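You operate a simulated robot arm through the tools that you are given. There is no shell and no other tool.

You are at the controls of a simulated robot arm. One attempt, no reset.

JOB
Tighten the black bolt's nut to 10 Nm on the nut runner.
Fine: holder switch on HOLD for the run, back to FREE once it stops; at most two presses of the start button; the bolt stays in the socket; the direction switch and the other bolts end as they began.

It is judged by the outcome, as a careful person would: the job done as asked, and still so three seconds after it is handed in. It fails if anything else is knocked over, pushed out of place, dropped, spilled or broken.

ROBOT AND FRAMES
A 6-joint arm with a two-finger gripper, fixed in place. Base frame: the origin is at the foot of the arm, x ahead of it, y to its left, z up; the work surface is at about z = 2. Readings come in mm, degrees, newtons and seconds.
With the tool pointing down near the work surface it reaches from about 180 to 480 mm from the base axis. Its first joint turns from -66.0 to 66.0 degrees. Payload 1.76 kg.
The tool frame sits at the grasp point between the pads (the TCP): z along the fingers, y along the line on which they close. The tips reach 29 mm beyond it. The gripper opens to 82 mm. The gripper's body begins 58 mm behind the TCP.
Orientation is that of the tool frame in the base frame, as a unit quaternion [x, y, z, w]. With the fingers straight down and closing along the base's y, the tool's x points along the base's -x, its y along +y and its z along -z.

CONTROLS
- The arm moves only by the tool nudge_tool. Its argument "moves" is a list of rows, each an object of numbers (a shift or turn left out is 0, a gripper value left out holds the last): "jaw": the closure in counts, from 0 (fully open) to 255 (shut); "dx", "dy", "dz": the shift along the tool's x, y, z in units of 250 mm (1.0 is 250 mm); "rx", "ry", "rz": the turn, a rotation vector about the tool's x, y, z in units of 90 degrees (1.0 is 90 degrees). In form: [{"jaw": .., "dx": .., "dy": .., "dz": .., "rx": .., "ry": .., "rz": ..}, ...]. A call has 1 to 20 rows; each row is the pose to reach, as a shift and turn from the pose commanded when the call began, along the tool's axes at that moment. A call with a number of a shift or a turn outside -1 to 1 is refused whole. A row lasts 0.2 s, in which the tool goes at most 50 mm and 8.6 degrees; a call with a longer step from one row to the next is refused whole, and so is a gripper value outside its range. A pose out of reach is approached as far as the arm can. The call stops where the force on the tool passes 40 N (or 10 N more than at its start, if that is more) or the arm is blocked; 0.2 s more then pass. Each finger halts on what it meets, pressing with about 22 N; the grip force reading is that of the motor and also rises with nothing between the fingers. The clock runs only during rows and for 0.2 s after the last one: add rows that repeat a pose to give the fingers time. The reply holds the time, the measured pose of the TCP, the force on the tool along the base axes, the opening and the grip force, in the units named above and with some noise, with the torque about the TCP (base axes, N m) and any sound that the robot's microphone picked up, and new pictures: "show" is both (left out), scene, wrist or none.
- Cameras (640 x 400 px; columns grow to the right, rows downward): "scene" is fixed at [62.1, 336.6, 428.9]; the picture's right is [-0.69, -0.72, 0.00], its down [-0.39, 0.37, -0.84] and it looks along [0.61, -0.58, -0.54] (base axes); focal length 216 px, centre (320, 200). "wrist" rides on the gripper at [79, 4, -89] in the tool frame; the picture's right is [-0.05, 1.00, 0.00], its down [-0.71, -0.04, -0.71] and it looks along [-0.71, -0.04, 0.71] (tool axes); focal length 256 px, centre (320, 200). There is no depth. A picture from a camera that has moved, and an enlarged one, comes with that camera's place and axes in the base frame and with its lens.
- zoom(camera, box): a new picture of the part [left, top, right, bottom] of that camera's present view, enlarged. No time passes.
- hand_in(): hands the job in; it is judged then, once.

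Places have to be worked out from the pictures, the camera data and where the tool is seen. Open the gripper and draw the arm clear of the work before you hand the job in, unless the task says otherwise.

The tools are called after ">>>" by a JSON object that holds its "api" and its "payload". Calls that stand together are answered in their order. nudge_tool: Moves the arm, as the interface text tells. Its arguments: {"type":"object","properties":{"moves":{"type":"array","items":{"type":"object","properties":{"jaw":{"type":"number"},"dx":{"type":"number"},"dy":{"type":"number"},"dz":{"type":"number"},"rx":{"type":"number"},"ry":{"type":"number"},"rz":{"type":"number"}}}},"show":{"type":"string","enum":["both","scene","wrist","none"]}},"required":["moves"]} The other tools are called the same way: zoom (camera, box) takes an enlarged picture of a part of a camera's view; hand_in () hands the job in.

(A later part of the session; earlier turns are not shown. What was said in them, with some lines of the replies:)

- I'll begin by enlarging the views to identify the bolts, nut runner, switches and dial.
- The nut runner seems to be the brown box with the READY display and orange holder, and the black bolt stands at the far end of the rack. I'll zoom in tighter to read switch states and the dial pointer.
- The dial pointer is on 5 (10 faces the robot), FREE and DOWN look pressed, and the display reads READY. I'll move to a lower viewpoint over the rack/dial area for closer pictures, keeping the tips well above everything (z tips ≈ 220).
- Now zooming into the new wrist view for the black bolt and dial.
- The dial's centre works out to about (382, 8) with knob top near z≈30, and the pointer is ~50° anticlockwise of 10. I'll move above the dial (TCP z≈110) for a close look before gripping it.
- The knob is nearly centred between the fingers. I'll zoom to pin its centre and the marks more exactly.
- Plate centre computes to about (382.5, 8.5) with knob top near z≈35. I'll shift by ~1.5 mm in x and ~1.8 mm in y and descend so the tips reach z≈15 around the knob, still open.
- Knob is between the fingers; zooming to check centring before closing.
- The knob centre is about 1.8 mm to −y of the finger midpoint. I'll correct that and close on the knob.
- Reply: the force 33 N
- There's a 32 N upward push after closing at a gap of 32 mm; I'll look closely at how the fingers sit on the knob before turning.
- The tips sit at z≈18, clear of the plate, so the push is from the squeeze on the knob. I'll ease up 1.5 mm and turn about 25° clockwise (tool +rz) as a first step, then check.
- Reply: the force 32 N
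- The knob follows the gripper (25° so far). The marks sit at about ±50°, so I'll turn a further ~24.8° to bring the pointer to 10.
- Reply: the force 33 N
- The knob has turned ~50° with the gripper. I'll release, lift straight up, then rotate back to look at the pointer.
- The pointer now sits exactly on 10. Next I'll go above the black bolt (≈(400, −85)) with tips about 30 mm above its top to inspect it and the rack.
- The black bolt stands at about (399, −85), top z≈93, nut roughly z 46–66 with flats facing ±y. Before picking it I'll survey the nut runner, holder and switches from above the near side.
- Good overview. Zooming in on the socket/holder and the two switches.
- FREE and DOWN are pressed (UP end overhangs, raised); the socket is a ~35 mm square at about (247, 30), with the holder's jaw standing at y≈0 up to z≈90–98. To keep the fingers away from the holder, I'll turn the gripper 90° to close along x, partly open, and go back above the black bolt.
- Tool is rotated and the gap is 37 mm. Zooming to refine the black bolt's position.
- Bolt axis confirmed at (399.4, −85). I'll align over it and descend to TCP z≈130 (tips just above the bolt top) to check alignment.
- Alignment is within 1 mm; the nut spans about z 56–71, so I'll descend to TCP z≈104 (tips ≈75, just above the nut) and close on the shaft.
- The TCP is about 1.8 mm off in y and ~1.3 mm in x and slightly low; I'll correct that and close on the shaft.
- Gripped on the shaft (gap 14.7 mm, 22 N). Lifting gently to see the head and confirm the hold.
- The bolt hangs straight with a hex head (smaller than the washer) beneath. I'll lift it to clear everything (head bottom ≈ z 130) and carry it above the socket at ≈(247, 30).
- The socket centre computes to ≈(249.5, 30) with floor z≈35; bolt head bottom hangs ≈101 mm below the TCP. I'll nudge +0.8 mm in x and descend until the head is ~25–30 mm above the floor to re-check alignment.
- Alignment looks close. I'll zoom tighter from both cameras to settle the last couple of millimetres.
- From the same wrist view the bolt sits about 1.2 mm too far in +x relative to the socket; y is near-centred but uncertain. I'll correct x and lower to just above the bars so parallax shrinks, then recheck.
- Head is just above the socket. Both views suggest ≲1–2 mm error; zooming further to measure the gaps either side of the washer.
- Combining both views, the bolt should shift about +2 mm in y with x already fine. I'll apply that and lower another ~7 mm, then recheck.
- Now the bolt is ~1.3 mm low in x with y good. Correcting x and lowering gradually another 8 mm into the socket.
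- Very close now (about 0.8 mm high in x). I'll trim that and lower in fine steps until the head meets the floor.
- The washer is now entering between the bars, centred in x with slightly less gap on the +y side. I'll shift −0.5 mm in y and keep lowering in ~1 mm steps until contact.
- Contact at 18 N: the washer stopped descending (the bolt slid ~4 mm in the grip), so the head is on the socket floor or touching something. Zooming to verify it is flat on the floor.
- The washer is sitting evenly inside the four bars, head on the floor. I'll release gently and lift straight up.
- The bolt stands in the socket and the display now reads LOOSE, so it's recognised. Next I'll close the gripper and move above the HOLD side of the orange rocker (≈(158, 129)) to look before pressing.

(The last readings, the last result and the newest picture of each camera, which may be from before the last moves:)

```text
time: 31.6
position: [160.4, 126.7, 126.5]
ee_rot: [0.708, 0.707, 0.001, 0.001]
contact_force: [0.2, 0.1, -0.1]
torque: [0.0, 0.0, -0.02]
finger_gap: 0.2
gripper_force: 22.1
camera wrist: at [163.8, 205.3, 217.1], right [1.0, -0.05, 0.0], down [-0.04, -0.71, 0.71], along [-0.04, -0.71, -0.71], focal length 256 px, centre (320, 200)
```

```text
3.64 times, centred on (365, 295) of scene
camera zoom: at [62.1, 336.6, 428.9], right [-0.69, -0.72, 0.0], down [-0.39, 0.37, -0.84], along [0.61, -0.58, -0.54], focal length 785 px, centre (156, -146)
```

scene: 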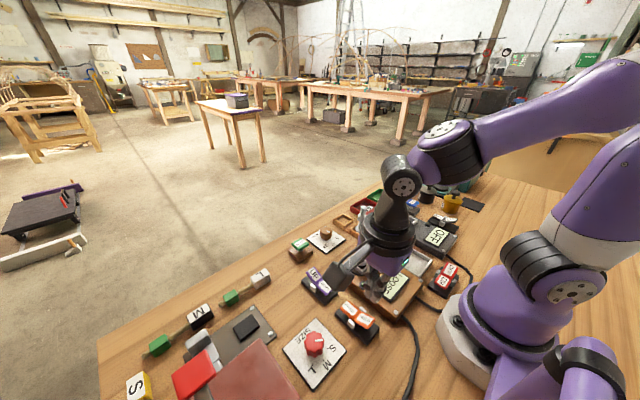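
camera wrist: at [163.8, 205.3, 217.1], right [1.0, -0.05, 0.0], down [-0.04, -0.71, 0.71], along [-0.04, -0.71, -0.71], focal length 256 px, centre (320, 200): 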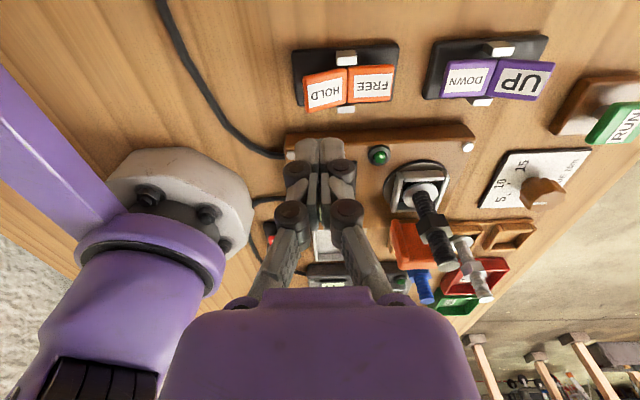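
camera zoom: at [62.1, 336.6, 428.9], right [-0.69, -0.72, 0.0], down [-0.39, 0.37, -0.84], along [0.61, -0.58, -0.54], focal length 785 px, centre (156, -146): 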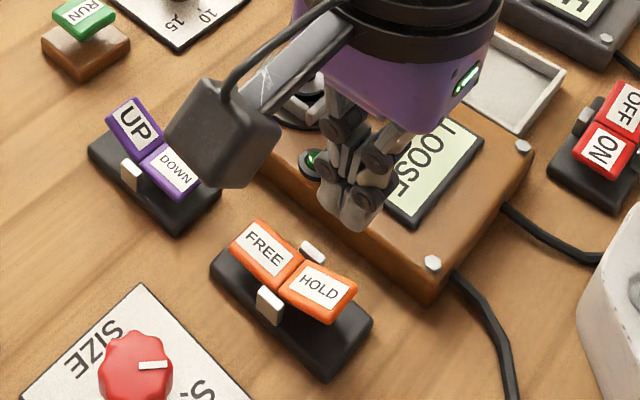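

HOLD pad centre is about (164, 131) with its raised outer end near x≈151. I'll move the closed tips over (157, 131.5) and descend to just above the pad.

>>> {"api": "nudge_tool", "payload": {"moves": [{"jaw": 255, "dx": 0.019, "dy": -0.0136}, {"dx": 0.019, "dy": -0.0136, "dz": 0.1}, {"dx": 0.019, "dy": -0.0136, "dz": 0.19}, {"dx": 0.019, "dy": -0.0136, "dz": 0.19}], "show": "wrist"}}

>>> {"api": "zoom", "payload": {"camera": "wrist", "box": [240, 60, 400, 220]}}

>>> {"api": "zoom", "payload": {"camera": "scene", "box": [310, 260, 400, 350]}}

```text
time: 32.6
position: [155.6, 131.5, 78.6]
ee_rot: [0.707, 0.707, 0.002, 0.001]
contact_force: [-0.4, -0.5, 0.8]
torque: [-0.01, 0.02, 0.0]
finger_gap: 0.0
gripper_force: 22.4
camera wrist: at [159.2, 210.4, 169.3], right [1.0, -0.05, 0.0], down [-0.04, -0.71, 0.71], along [-0.04, -0.71, -0.71], focal length 256 px, centre (320, 200)
```

wrist: 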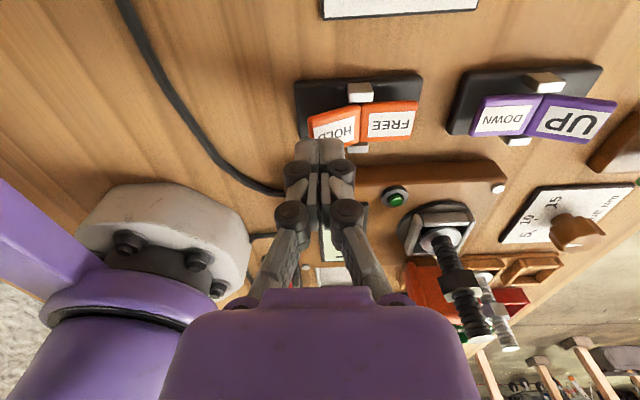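

```text
2.50 times, centred on (320, 140) of wrist
camera zoom: at [159.2, 210.4, 169.3], right [1.0, -0.05, 0.0], down [-0.04, -0.71, 0.71], along [-0.04, -0.71, -0.71], focal length 640 px, centre (320, 350)
```

zoom: 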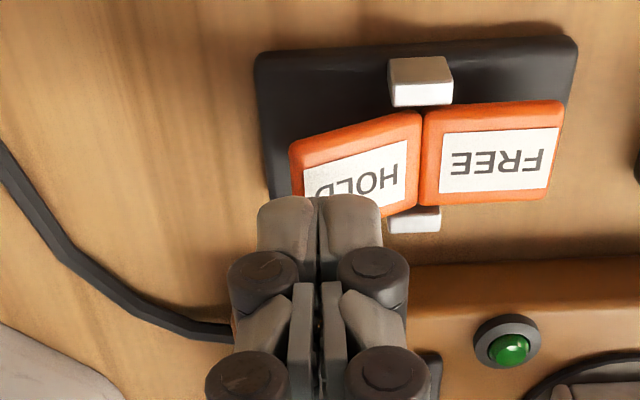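

```text
4.44 times, centred on (355, 305) of scene
camera zoom: at [62.1, 336.6, 428.9], right [-0.69, -0.72, 0.0], down [-0.39, 0.37, -0.84], along [0.61, -0.58, -0.54], focal length 960 px, centre (164, -267)
```

zoom: 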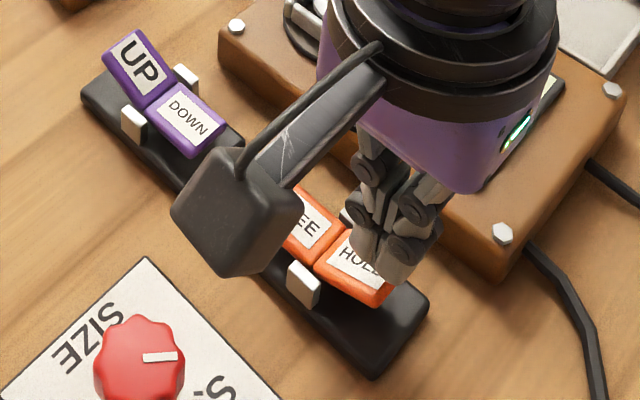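

Tips are right above the HOLD pad; shifting 2.5 mm in +x and +y to be well on it, then pressing down in small steps (force stop is active).

>>> {"api": "nudge_tool", "payload": {"moves": [{"jaw": 255, "dx": 0.01, "dy": 0.01}, {"dx": 0.01, "dy": 0.01, "dz": 0.02}, {"dx": 0.01, "dy": 0.01, "dz": 0.035}, {"dx": 0.01, "dy": 0.01, "dz": 0.05}, {"dx": 0.01, "dy": 0.01, "dz": 0.065}, {"dx": 0.01, "dy": 0.01, "dz": 0.08}], "show": "wrist"}}

>>> {"api": "zoom", "payload": {"camera": "wrist", "box": [240, 60, 400, 220]}}

>>> {"api": "zoom", "payload": {"camera": "scene", "box": [310, 220, 420, 350]}}

```text
time: 34.0
position: [160.8, 134.6, 59.0]
ee_rot: [0.706, 0.708, 0.002, 0.0]
contact_force: [0.0, -0.4, 0.1]
torque: [0.0, 0.01, 0.0]
finger_gap: 0.0
gripper_force: 21.9
camera wrist: at [163.9, 213.9, 149.5], right [1.0, -0.05, 0.0], down [-0.04, -0.71, 0.71], along [-0.04, -0.71, -0.71], focal length 256 px, centre (320, 200)
```

wrist: 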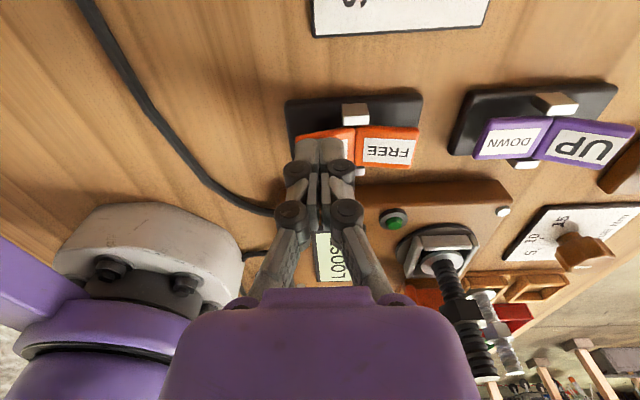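

```text
2.50 times, centred on (320, 140) of wrist
camera zoom: at [163.9, 213.9, 149.5], right [1.0, -0.05, 0.0], down [-0.04, -0.71, 0.71], along [-0.04, -0.71, -0.71], focal length 640 px, centre (320, 350)
```

zoom: 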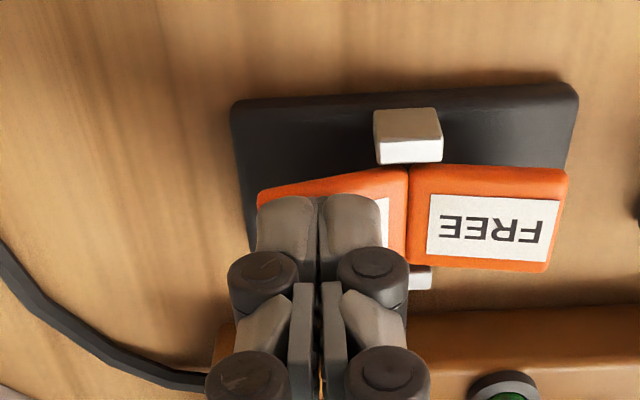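

```text
3.08 times, centred on (365, 285) of scene
camera zoom: at [62.1, 336.6, 428.9], right [-0.69, -0.72, 0.0], down [-0.39, 0.37, -0.84], along [0.61, -0.58, -0.54], focal length 664 px, centre (182, -62)
```

zoom: 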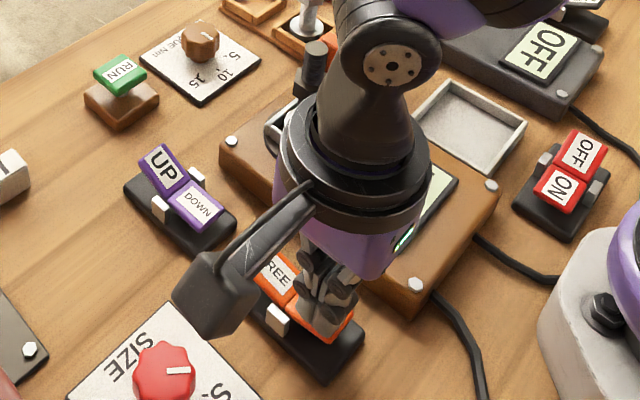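

No contact yet at tip z≈30. Continuing down in 3 mm steps.

>>> {"api": "nudge_tool", "payload": {"moves": [{"jaw": 255, "dz": 0.012}, {"dz": 0.024}, {"dz": 0.036}, {"dz": 0.048}], "show": "wrist"}}

>>> {"api": "zoom", "payload": {"camera": "wrist", "box": [240, 60, 400, 220]}}

>>> {"api": "zoom", "payload": {"camera": "scene", "box": [310, 220, 420, 350]}}

```text
time: 34.9
position: [159.6, 135.0, 51.5]
ee_rot: [0.708, 0.706, 0.001, 0.001]
contact_force: [-2.3, -2.6, 15.8]
torque: [-0.07, 0.08, 0.01]
finger_gap: 6.2
gripper_force: 28.8
stopped in row 4: the force on the tool passed its limit at 59 N (the readings are from after the stop); the commanded pose is now the measured one
camera wrist: at [164.1, 214.2, 141.7], right [1.0, -0.05, 0.0], down [-0.04, -0.71, 0.71], along [-0.04, -0.71, -0.71], focal length 256 px, centre (320, 200)
```

wrist: 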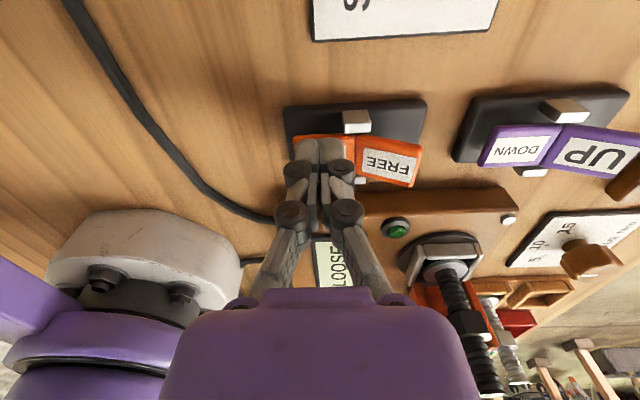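

```text
2.50 times, centred on (320, 140) of wrist
camera zoom: at [164.1, 214.2, 141.7], right [1.0, -0.05, 0.0], down [-0.04, -0.71, 0.71], along [-0.04, -0.71, -0.71], focal length 640 px, centre (320, 350)
```

zoom: 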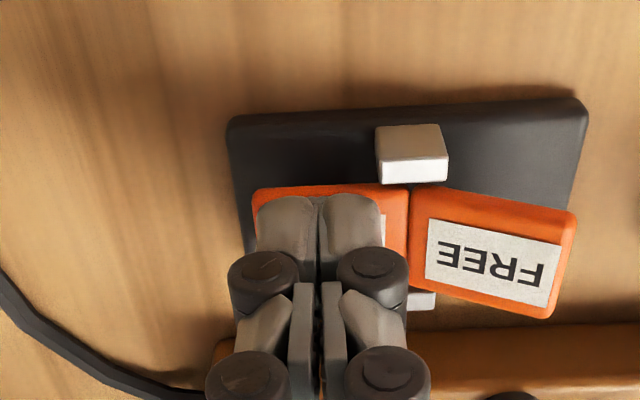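

```text
3.08 times, centred on (365, 285) of scene
camera zoom: at [62.1, 336.6, 428.9], right [-0.69, -0.72, 0.0], down [-0.39, 0.37, -0.84], along [0.61, -0.58, -0.54], focal length 664 px, centre (182, -62)
```

zoom: 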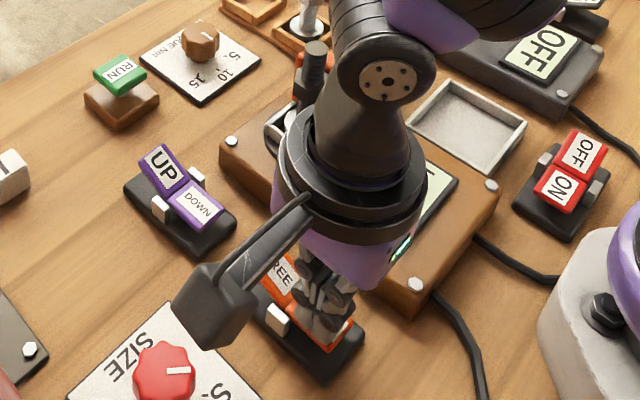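

The rocker flipped — FREE is now raised and HOLD is down. Lifting away to verify the holder has moved against the nut.

>>> {"api": "nudge_tool", "payload": {"moves": [{"jaw": 255, "dz": -0.1}, {"dz": -0.25}, {"dz": -0.4}, {"dz": -0.5}, {"dz": -0.5}], "show": "both"}}

>>> {"api": "zoom", "payload": {"camera": "wrist", "box": [260, 20, 500, 200]}}

>>> {"api": "zoom", "payload": {"camera": "scene", "box": [310, 220, 420, 350]}}

```text
time: 36.0
position: [158.2, 134.3, 177.2]
ee_rot: [0.707, 0.707, 0.002, 0.002]
contact_force: [0.4, -0.7, 0.1]
torque: [-0.02, 0.01, 0.0]
finger_gap: 0.0
gripper_force: 28.3
camera wrist: at [162.2, 213.8, 267.2], right [1.0, -0.05, 0.0], down [-0.04, -0.71, 0.71], along [-0.04, -0.71, -0.71], focal length 256 px, centre (320, 200)
```

scene: 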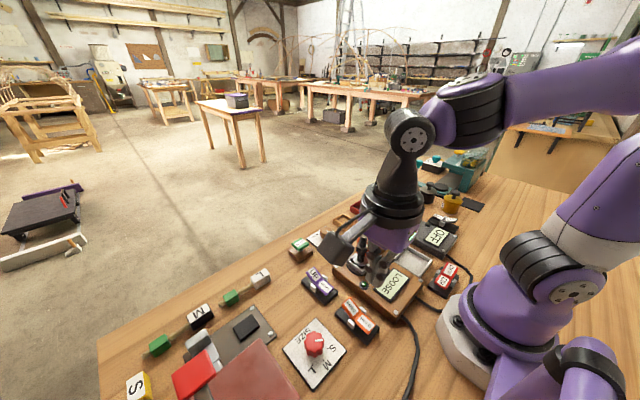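
wrist: 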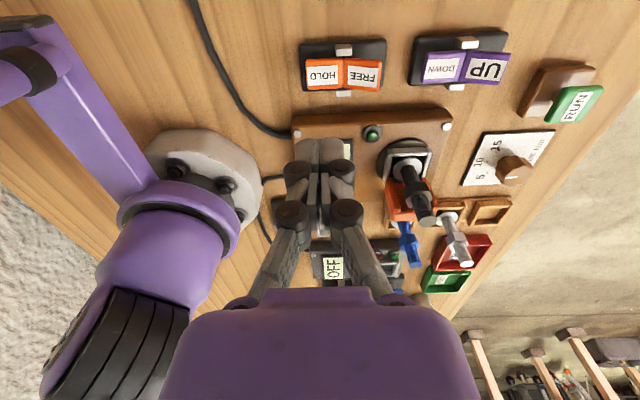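

```text
2.22 times, centred on (380, 110) of wrist
camera zoom: at [162.2, 213.8, 267.2], right [1.0, -0.05, 0.0], down [-0.04, -0.71, 0.71], along [-0.04, -0.71, -0.71], focal length 569 px, centre (187, 400)
```

zoom: 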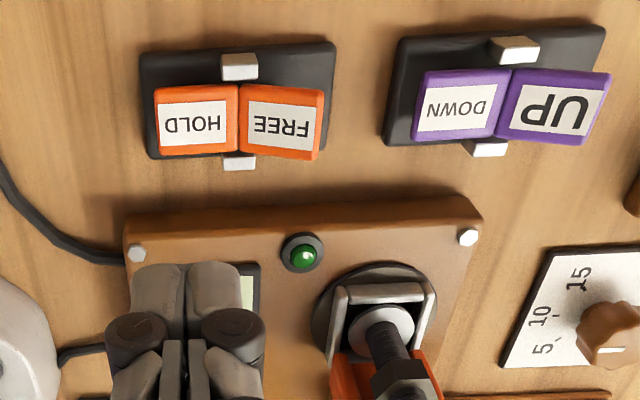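

```text
3.08 times, centred on (365, 285) of scene
camera zoom: at [62.1, 336.6, 428.9], right [-0.69, -0.72, 0.0], down [-0.39, 0.37, -0.84], along [0.61, -0.58, -0.54], focal length 664 px, centre (182, -62)
```

zoom: 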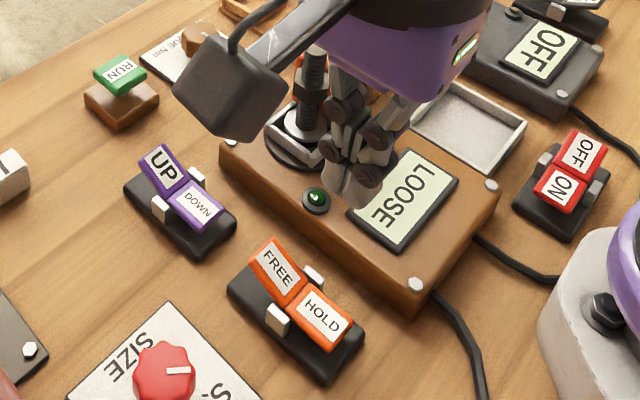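

HOLD is down, the holder now encloses the nut, DOWN remains selected, and the display reads LOOSE. Next, move over the RUN button (≈(389, 94)) with closed fingers to look at it closely.

>>> {"api": "nudge_tool", "payload": {"moves": [{"jaw": 255, "dx": -0.027, "dy": 0.154, "dz": 0.0}, {"dx": -0.053, "dy": 0.308, "dz": 0.0}, {"dx": -0.08, "dy": 0.462, "dz": 0.0}, {"dx": -0.107, "dy": 0.616, "dz": 0.0}, {"dx": -0.133, "dy": 0.77, "dz": 0.05}, {"dx": -0.16, "dy": 0.924, "dz": 0.1}, {"dx": -0.16, "dy": 0.924, "dz": 0.15}, {"dx": -0.16, "dy": 0.924, "dz": 0.15}], "show": "both"}}

>>> {"api": "zoom", "payload": {"camera": "wrist", "box": [240, 20, 400, 180]}}

>>> {"api": "zoom", "payload": {"camera": "scene", "box": [275, 190, 415, 300]}}

```text
time: 37.9
position: [388.8, 96.4, 140.1]
ee_rot: [0.707, 0.707, 0.001, 0.001]
contact_force: [0.3, -0.1, -0.2]
torque: [0.01, 0.02, -0.04]
finger_gap: 0.0
gripper_force: 28.7
camera wrist: at [393.0, 174.8, 230.3], right [1.0, -0.05, 0.0], down [-0.04, -0.71, 0.71], along [-0.04, -0.71, -0.71], focal length 256 px, centre (320, 200)
```

scene: 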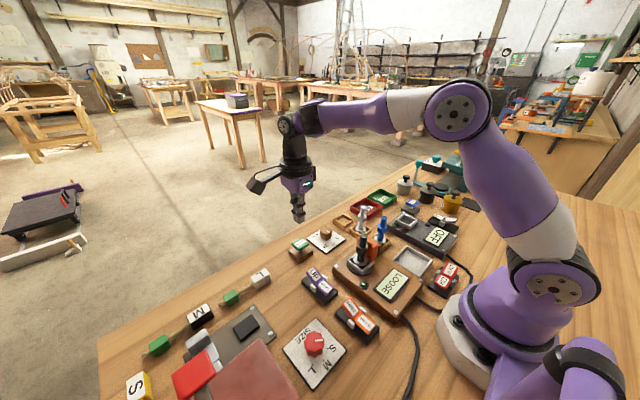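
wrist: 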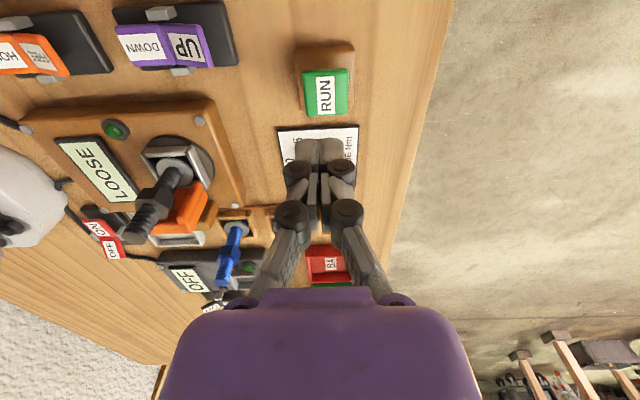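

```text
2.50 times, centred on (320, 100) of wrist
camera zoom: at [393.0, 174.8, 230.3], right [1.0, -0.05, 0.0], down [-0.04, -0.71, 0.71], along [-0.04, -0.71, -0.71], focal length 640 px, centre (320, 450)
```

zoom: 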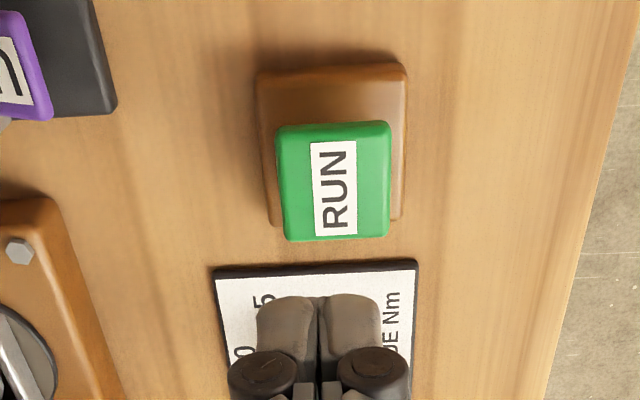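

```text
3.64 times, centred on (345, 245) of scene
camera zoom: at [62.1, 336.6, 428.9], right [-0.69, -0.72, 0.0], down [-0.39, 0.37, -0.84], along [0.61, -0.58, -0.54], focal length 785 px, centre (229, 36)
```

zoom: 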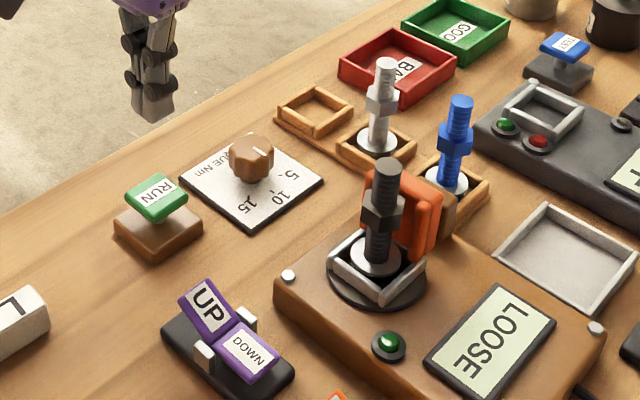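

The holder's prongs now straddle the nut. The RUN button is ~4.5 mm to +x of the tip; I'll align and descend to just above it.

>>> {"api": "nudge_tool", "payload": {"moves": [{"jaw": 255, "dx": 0.0, "dy": 0.016}, {"dx": 0.0, "dy": 0.016, "dz": 0.1}, {"dx": 0.0, "dy": 0.016, "dz": 0.2}, {"dx": 0.0, "dy": 0.016, "dz": 0.22}, {"dx": 0.0, "dy": 0.016, "dz": 0.22}], "show": "wrist"}}

>>> {"api": "zoom", "payload": {"camera": "wrist", "box": [240, 60, 400, 220]}}

>>> {"api": "zoom", "payload": {"camera": "scene", "box": [275, 210, 345, 275]}}

```text
time: 39.0
position: [394.4, 93.8, 86.0]
ee_rot: [0.708, 0.706, 0.001, 0.001]
contact_force: [-0.6, 0.5, -0.2]
torque: [0.01, 0.01, 0.02]
finger_gap: 0.0
gripper_force: 29.0
camera wrist: at [398.0, 173.9, 175.8], right [1.0, -0.05, 0.0], down [-0.04, -0.71, 0.71], along [-0.04, -0.71, -0.71], focal length 256 px, centre (320, 200)
```

wrist: 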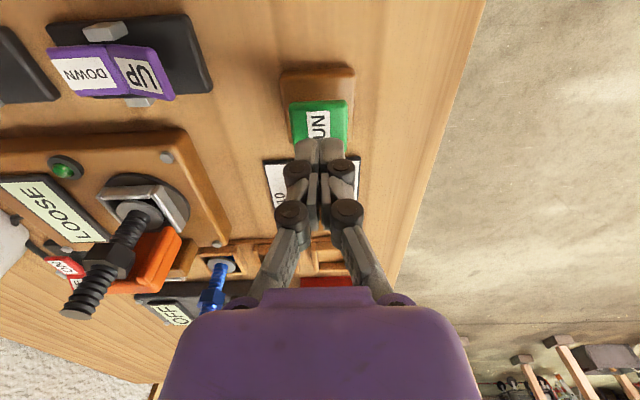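

```text
2.50 times, centred on (320, 140) of wrist
camera zoom: at [398.0, 173.9, 175.8], right [1.0, -0.05, 0.0], down [-0.04, -0.71, 0.71], along [-0.04, -0.71, -0.71], focal length 640 px, centre (320, 350)
```

zoom: 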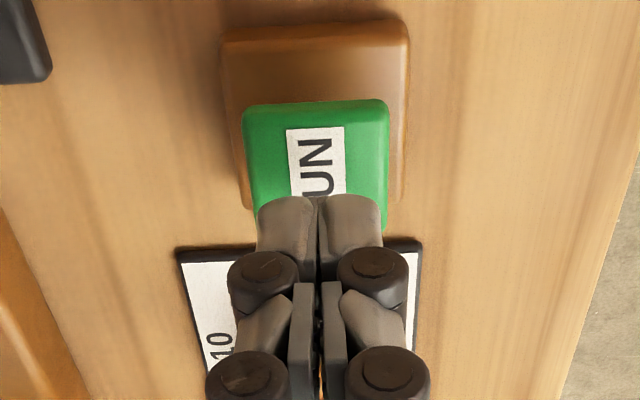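

```text
6.15 times, centred on (310, 242) of scene
camera zoom: at [62.1, 336.6, 428.9], right [-0.69, -0.72, 0.0], down [-0.39, 0.37, -0.84], along [0.61, -0.58, -0.54], focal length 1329 px, centre (382, -62)
```

zoom: 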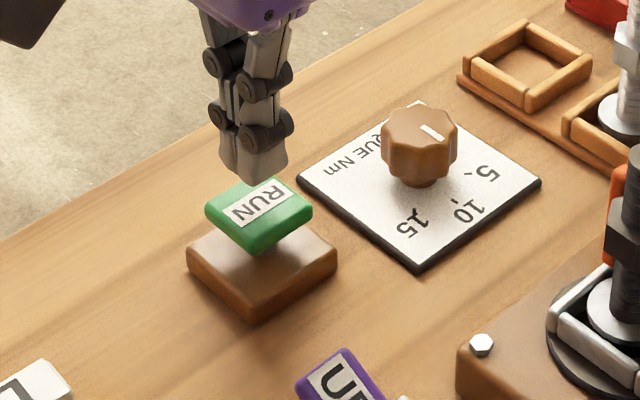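

The tip is over the RUN button. I'll press straight down in small steps (one press only), letting the force stop end it.

>>> {"api": "nudge_tool", "payload": {"moves": [{"jaw": 255, "dx": 0.006, "dz": 0.02}, {"dx": 0.006, "dz": 0.04}, {"dx": 0.006, "dz": 0.05}, {"dx": 0.006, "dz": 0.06}, {"dx": 0.006, "dz": 0.07}], "show": "scene"}}

>>> {"api": "zoom", "payload": {"camera": "scene", "box": [275, 210, 345, 275]}}

>>> {"api": "zoom", "payload": {"camera": "scene", "box": [320, 190, 430, 320]}}

```text
time: 40.2
position: [395.0, 96.7, 67.9]
ee_rot: [0.707, 0.707, 0.001, 0.002]
contact_force: [0.1, 0.7, 0.8]
torque: [-0.02, 0.03, 0.0]
finger_gap: 0.0
gripper_force: 29.2
```

scene: 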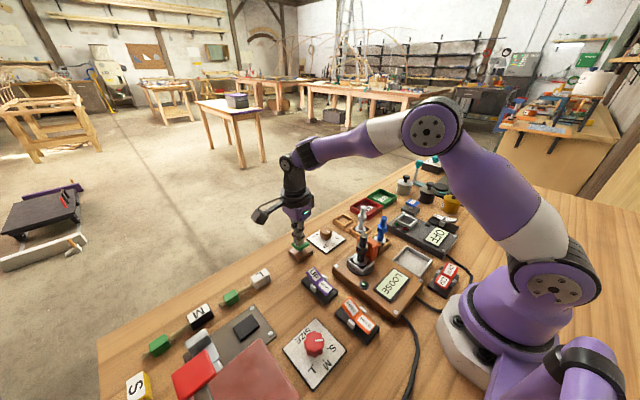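

```text
6.15 times, centred on (310, 242) of scene
camera zoom: at [62.1, 336.6, 428.9], right [-0.69, -0.72, 0.0], down [-0.39, 0.37, -0.84], along [0.61, -0.58, -0.54], focal length 1329 px, centre (382, -62)
```

zoom: 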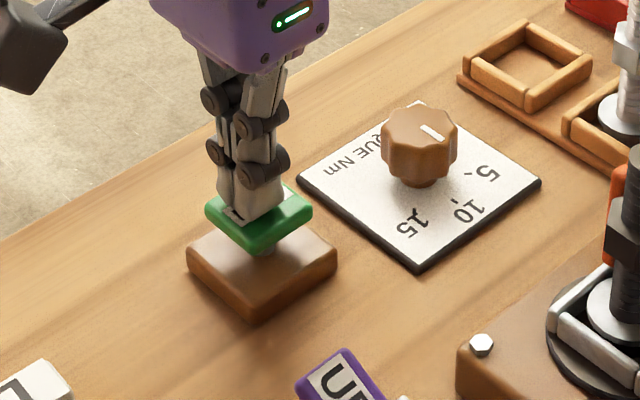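

```text
3.08 times, centred on (375, 255) of scene
camera zoom: at [62.1, 336.6, 428.9], right [-0.69, -0.72, 0.0], down [-0.39, 0.37, -0.84], along [0.61, -0.58, -0.54], focal length 664 px, centre (151, 31)
```

zoom: 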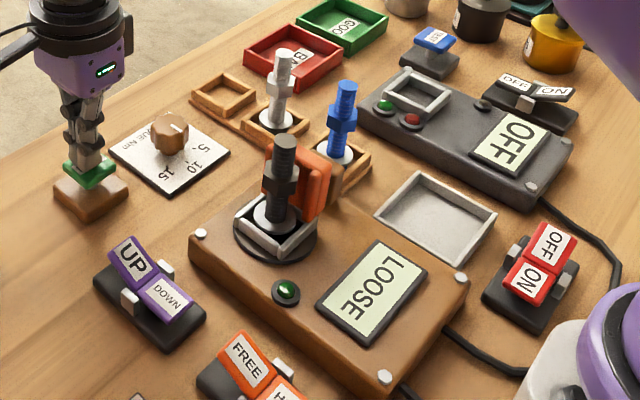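

Tips appear to be just at the button surface with almost no force. Continuing the press downward.

>>> {"api": "nudge_tool", "payload": {"moves": [{"jaw": 255, "dz": 0.008}, {"dz": 0.016}, {"dz": 0.024}, {"dz": 0.032}, {"dz": 0.04}], "show": "scene"}}

>>> {"api": "zoom", "payload": {"camera": "scene", "box": [275, 210, 345, 275]}}

>>> {"api": "zoom", "payload": {"camera": "scene", "box": [320, 190, 430, 320]}}

```text
time: 41.5
position: [394.6, 95.8, 57.9]
ee_rot: [0.707, 0.707, 0.001, 0.001]
contact_force: [-0.3, -0.7, 2.4]
torque: [0.01, 0.0, 0.02]
finger_gap: 6.3
gripper_force: 29.3
heard: click
```

scene: 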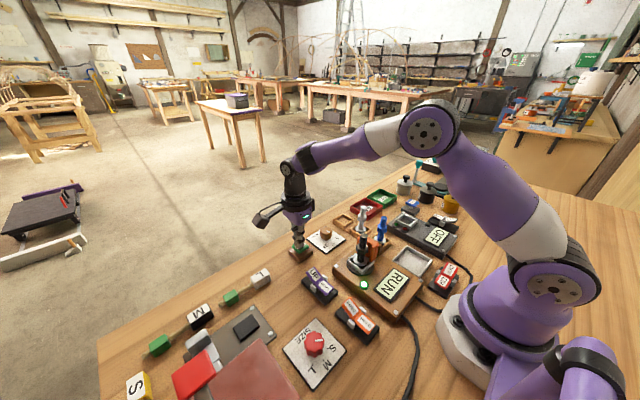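

```text
6.15 times, centred on (310, 242) of scene
camera zoom: at [62.1, 336.6, 428.9], right [-0.69, -0.72, 0.0], down [-0.39, 0.37, -0.84], along [0.61, -0.58, -0.54], focal length 1329 px, centre (382, -62)
```

zoom: 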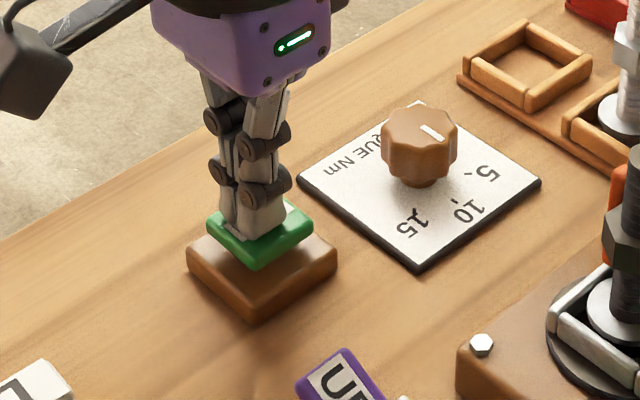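

```text
3.08 times, centred on (375, 255) of scene
camera zoom: at [62.1, 336.6, 428.9], right [-0.69, -0.72, 0.0], down [-0.39, 0.37, -0.84], along [0.61, -0.58, -0.54], focal length 664 px, centre (151, 31)
```

zoom: 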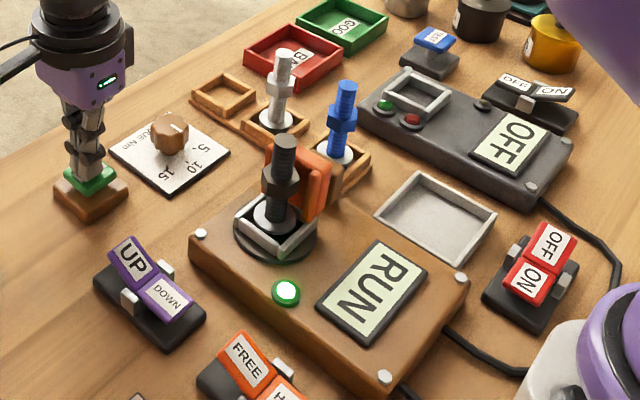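

A click, the lamp is lit and the display shows RUN. I'll lift off the button cleanly and wait, watching the display.

>>> {"api": "nudge_tool", "payload": {"moves": [{"jaw": 255, "dz": -0.15}, {"dz": -0.3}, {"dz": -0.3}, {"dz": -0.3}, {"dz": -0.3}], "show": "scene"}}

>>> {"api": "zoom", "payload": {"camera": "scene", "box": [320, 190, 430, 320]}}

```text
time: 42.6
position: [396.4, 95.9, 132.3]
ee_rot: [0.707, 0.707, 0.001, 0.001]
contact_force: [0.3, 0.0, -0.6]
torque: [-0.01, 0.02, 0.0]
finger_gap: 0.0
gripper_force: 28.9
```

scene: 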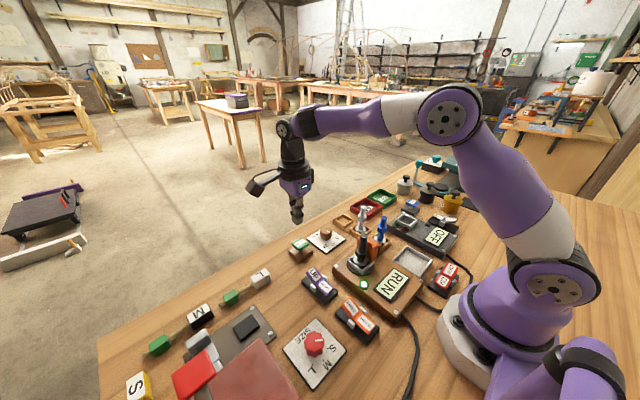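

```text
3.08 times, centred on (375, 255) of scene
camera zoom: at [62.1, 336.6, 428.9], right [-0.69, -0.72, 0.0], down [-0.39, 0.37, -0.84], along [0.61, -0.58, -0.54], focal length 664 px, centre (151, 31)
```

zoom: 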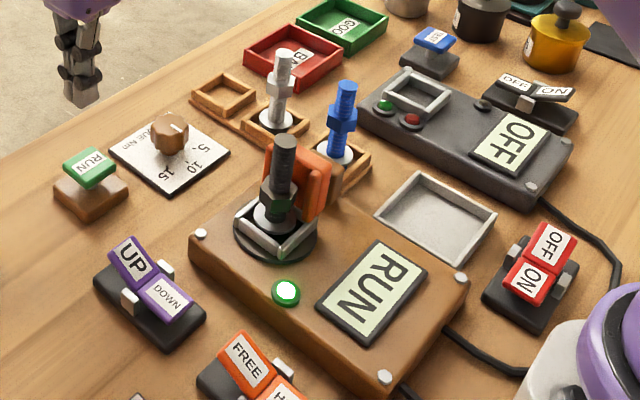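

The nut is travelling down while the display shows RUN. I'll hold still and let it run.

>>> {"api": "nudge_tool", "payload": {"moves": [{"jaw": 255}, {"jaw": 255}, {"jaw": 255}, {"jaw": 255}, {"jaw": 255}, {"jaw": 255}, {"jaw": 255}, {"jaw": 255}, {"jaw": 255}, {"jaw": 255}], "show": "none"}}

>>> {"api": "zoom", "payload": {"camera": "scene", "box": [320, 190, 430, 320]}}

```text
time: 44.9
position: [396.4, 95.9, 133.4]
ee_rot: [0.708, 0.706, 0.001, 0.001]
contact_force: [-0.5, 0.1, -1.2]
torque: [-0.01, 0.02, 0.01]
finger_gap: 0.0
gripper_force: 28.8
```

```text
3.08 times, centred on (375, 255) of scene
camera zoom: at [62.1, 336.6, 428.9], right [-0.69, -0.72, 0.0], down [-0.39, 0.37, -0.84], along [0.61, -0.58, -0.54], focal length 664 px, centre (151, 31)
```

zoom: 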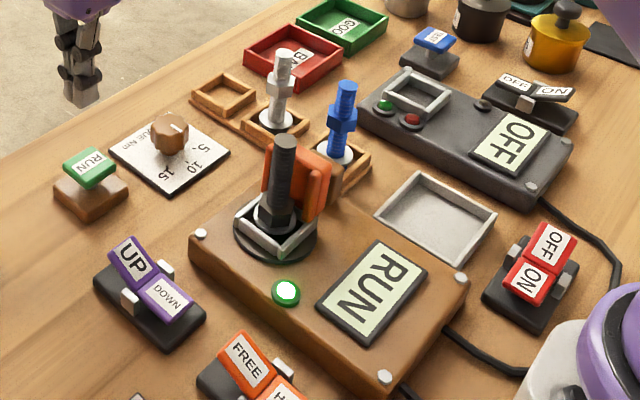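

The nut is now near the washer and the machine is still running. Waiting further.

>>> {"api": "nudge_tool", "payload": {"moves": [{"jaw": 255}, {"jaw": 255}, {"jaw": 255}, {"jaw": 255}, {"jaw": 255}, {"jaw": 255}, {"jaw": 255}, {"jaw": 255}, {"jaw": 255}, {"jaw": 255}], "show": "none"}}

>>> {"api": "zoom", "payload": {"camera": "scene", "box": [320, 190, 430, 320]}}

```text
time: 47.0
position: [396.4, 95.5, 133.0]
ee_rot: [0.708, 0.707, 0.001, 0.001]
contact_force: [-0.1, 0.0, -0.6]
torque: [-0.02, 0.0, -0.03]
finger_gap: 0.0
gripper_force: 28.6
```

```text
3.08 times, centred on (375, 255) of scene
camera zoom: at [62.1, 336.6, 428.9], right [-0.69, -0.72, 0.0], down [-0.39, 0.37, -0.84], along [0.61, -0.58, -0.54], focal length 664 px, centre (151, 31)
```

zoom: 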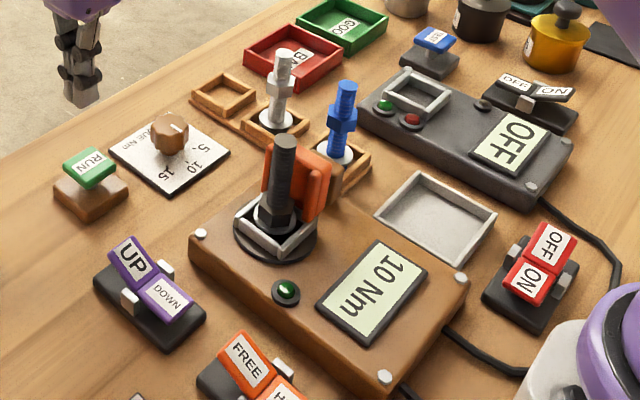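

The run has stopped and the display reads 10 Nm. Now I'll move over the raised FREE side of the orange rocker (≈(200, 134)) to switch the holder back.

>>> {"api": "nudge_tool", "payload": {"moves": [{"jaw": 255, "dx": 0.03, "dy": -0.157, "dz": -0.06}, {"dx": 0.06, "dy": -0.314, "dz": -0.06}, {"dx": 0.092, "dy": -0.471, "dz": -0.06}, {"dx": 0.123, "dy": -0.628, "dz": -0.06}, {"dx": 0.154, "dy": -0.786, "dz": -0.06}, {"dx": 0.154, "dy": -0.786, "dz": 0.06}, {"dx": 0.154, "dy": -0.786, "dz": 0.16}, {"dx": 0.154, "dy": -0.786, "dz": 0.16}], "show": "both"}}

>>> {"api": "zoom", "payload": {"camera": "wrist", "box": [240, 60, 400, 220]}}

>>> {"api": "zoom", "payload": {"camera": "scene", "box": [310, 220, 420, 350]}}

```text
time: 48.9
position: [197.1, 137.0, 90.9]
ee_rot: [0.708, 0.706, 0.001, 0.001]
contact_force: [-0.3, 0.5, -0.3]
torque: [-0.05, -0.02, 0.02]
finger_gap: 0.0
gripper_force: 28.4
camera wrist: at [202.2, 216.4, 180.8], right [1.0, -0.05, 0.0], down [-0.04, -0.71, 0.71], along [-0.04, -0.71, -0.71], focal length 256 px, centre (320, 200)
```

scene: 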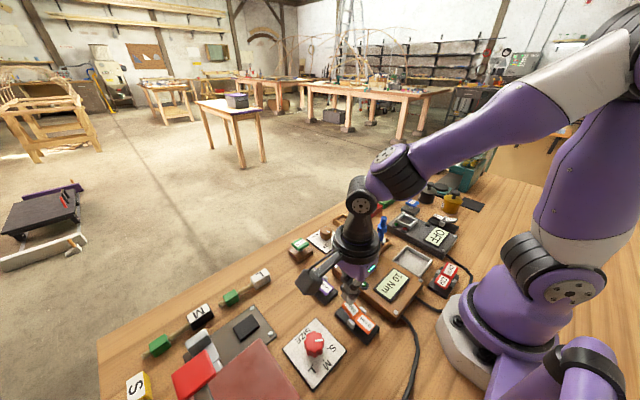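
wrist: 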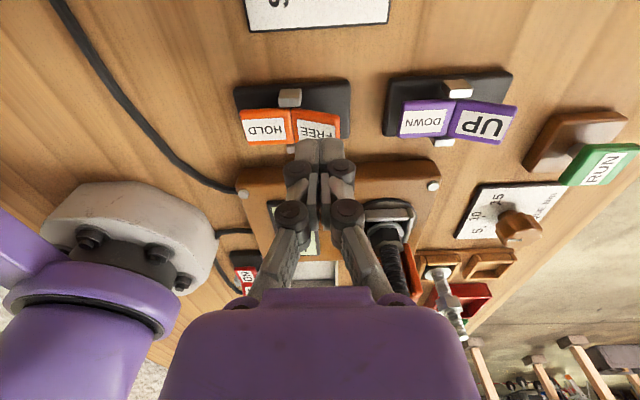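

```text
2.50 times, centred on (320, 140) of wrist
camera zoom: at [202.2, 216.4, 180.8], right [1.0, -0.05, 0.0], down [-0.04, -0.71, 0.71], along [-0.04, -0.71, -0.71], focal length 640 px, centre (320, 350)
```

zoom: 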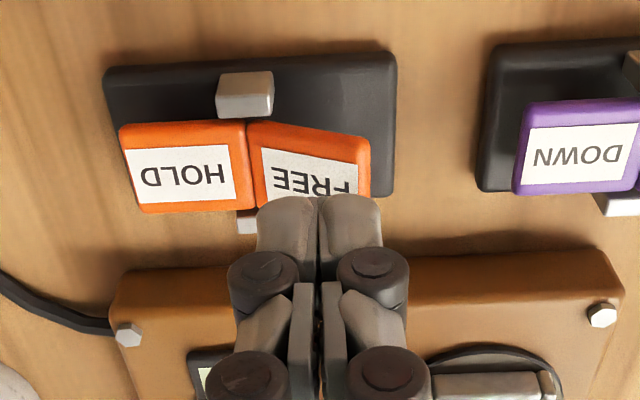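

```text
3.08 times, centred on (365, 285) of scene
camera zoom: at [62.1, 336.6, 428.9], right [-0.69, -0.72, 0.0], down [-0.39, 0.37, -0.84], along [0.61, -0.58, -0.54], focal length 664 px, centre (182, -62)
```

zoom: 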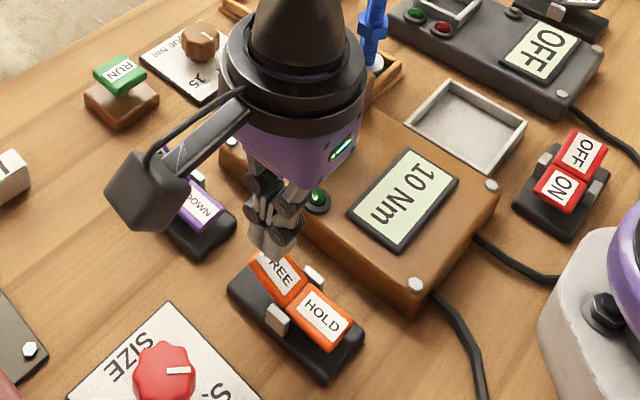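

The tip is above the FREE pad. I'll shift slightly outward (+3 mm x, −2 mm y) and press down in small steps until it flips.

>>> {"api": "nudge_tool", "payload": {"moves": [{"jaw": 255, "dx": -0.008, "dy": 0.012, "dz": 0.04}, {"dx": -0.008, "dy": 0.012, "dz": 0.09}, {"dx": -0.008, "dy": 0.012, "dz": 0.115}, {"dx": -0.008, "dy": 0.012, "dz": 0.127}, {"dx": -0.008, "dy": 0.012, "dz": 0.139}, {"dx": -0.008, "dy": 0.012, "dz": 0.151}, {"dx": -0.008, "dy": 0.012, "dz": 0.163}], "show": "wrist"}}

>>> {"api": "zoom", "payload": {"camera": "wrist", "box": [240, 60, 400, 220]}}

>>> {"api": "zoom", "payload": {"camera": "scene", "box": [310, 220, 420, 350]}}

```text
time: 50.6
position: [201.1, 132.5, 51.9]
ee_rot: [0.707, 0.707, 0.003, 0.001]
contact_force: [-2.6, -2.3, 13.6]
torque: [-0.11, 0.17, 0.02]
finger_gap: 5.9
gripper_force: 28.7
stopped in row 7: the force on the tool passed its limit at 42 N (the readings are from after the stop); the commanded pose is now the measured one
camera wrist: at [205.6, 211.9, 141.8], right [1.0, -0.05, 0.0], down [-0.04, -0.71, 0.71], along [-0.03, -0.71, -0.71], focal length 256 px, centre (320, 200)
```

wrist: 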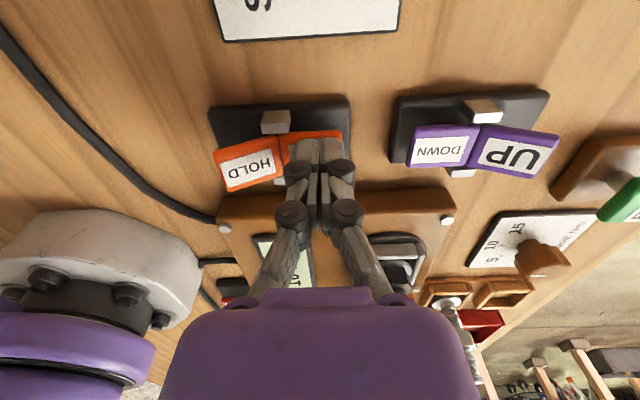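

```text
2.50 times, centred on (320, 140) of wrist
camera zoom: at [205.6, 211.9, 141.8], right [1.0, -0.05, 0.0], down [-0.04, -0.71, 0.71], along [-0.03, -0.71, -0.71], focal length 640 px, centre (320, 350)
```

zoom: 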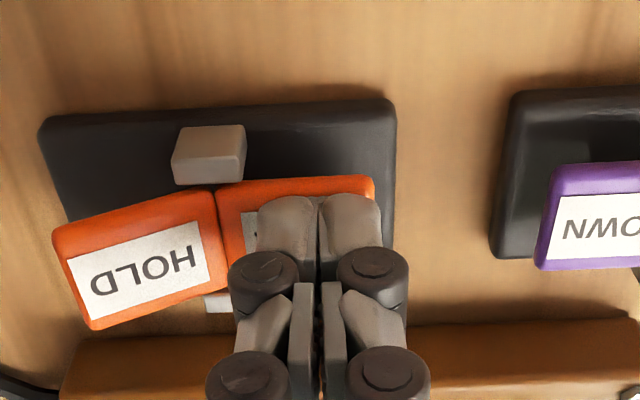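

```text
3.08 times, centred on (365, 285) of scene
camera zoom: at [62.1, 336.6, 428.9], right [-0.69, -0.72, 0.0], down [-0.39, 0.37, -0.84], along [0.61, -0.58, -0.54], focal length 664 px, centre (182, -62)
```

zoom: 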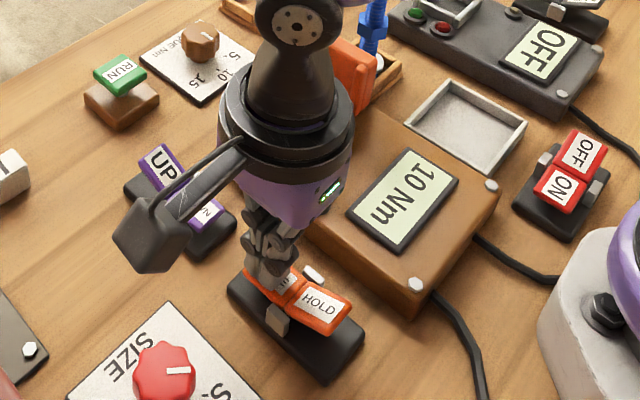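

FREE is down again (HOLD raised) and the holder has retracted. Lifting well clear, then opening the gripper and checking everything.

>>> {"api": "nudge_tool", "payload": {"moves": [{"jaw": 255, "dz": -0.12}, {"dz": -0.3}, {"dz": -0.48}, {"dz": -0.66}, {"dz": -0.84}, {"dz": -1.0}, {"jaw": 0, "dz": -1.0, "dx": -0.1}, {"jaw": 0, "dz": -1.0, "dx": -0.1}, {"jaw": 0, "dz": -1.0, "dx": -0.1}], "show": "both"}}

>>> {"api": "zoom", "payload": {"camera": "scene", "box": [290, 180, 450, 340]}}

>>> {"api": "zoom", "payload": {"camera": "scene", "box": [325, 200, 405, 290]}}

```text
time: 52.6
position: [201.3, 105.5, 301.3]
ee_rot: [0.707, 0.707, 0.002, 0.002]
contact_force: [-0.2, -0.5, -0.5]
torque: [-0.03, -0.01, -0.02]
finger_gap: 82.0
gripper_force: 0.1
camera wrist: at [204.8, 185.2, 392.0], right [1.0, -0.05, 0.0], down [-0.04, -0.71, 0.71], along [-0.03, -0.71, -0.71], focal length 256 px, centre (320, 200)
```

scene: 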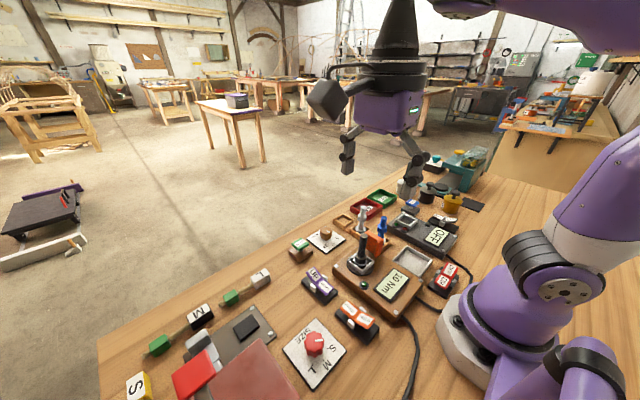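
wrist: 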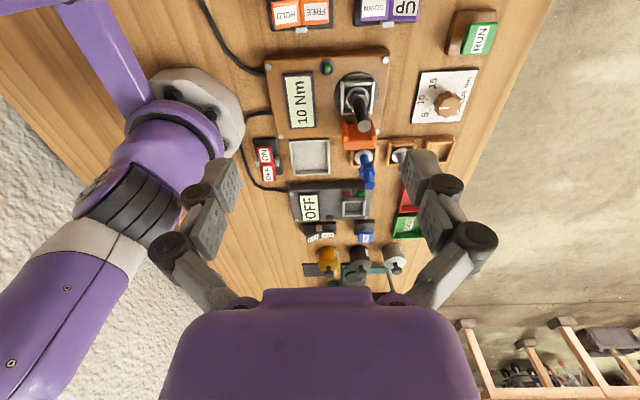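

```text
2.50 times, centred on (370, 260) of scene
camera zoom: at [62.1, 336.6, 428.9], right [-0.69, -0.72, 0.0], down [-0.39, 0.37, -0.84], along [0.61, -0.58, -0.54], focal length 540 px, centre (195, 50)
```

zoom: 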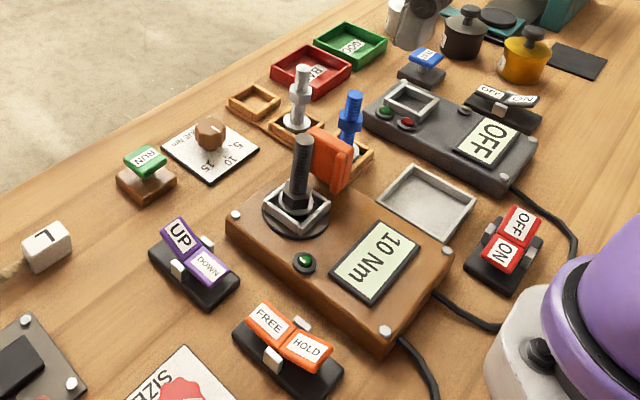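

```text
4.44 times, centred on (365, 245) of scene
camera zoom: at [62.1, 336.6, 428.9], right [-0.69, -0.72, 0.0], down [-0.39, 0.37, -0.84], along [0.61, -0.58, -0.54], focal length 960 px, centre (120, 0)
```

zoom: 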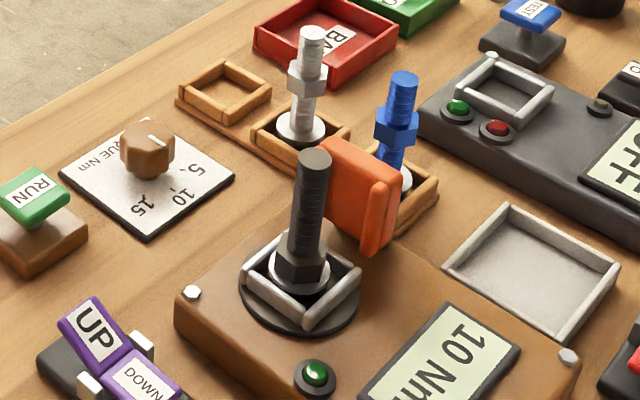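

The display reads 10 Nm and the nut is seated on the washer. The bolt stands in the socket, the holder is on FREE, the direction switch is still on DOWN, and the other bolts haven't moved. The gripper is open and clear of the work, so I'm handing in.

>>> {"api": "hand_in", "payload": {}}

```text
The job is handed in.
```

The black bolt's nut is tightened: the nut runner's display read 10 Nm when it stopped, and I've handed the job in.

- **Start button:** I pressed it once.
- **Holder switch:** it was on HOLD for the run and is back on FREE.
- **Bolt:** it is still standing in the socket, with the nut down on its washer.
- **Left as they began:** the direction switch is still on DOWN, and the white and blue bolts are still in their rack.
- **Torque dial:** I turned it from 5 to 10 and left it there.
- **Arm:** the gripper is open and well above the work, and I saw nothing knocked over or moved out of place.
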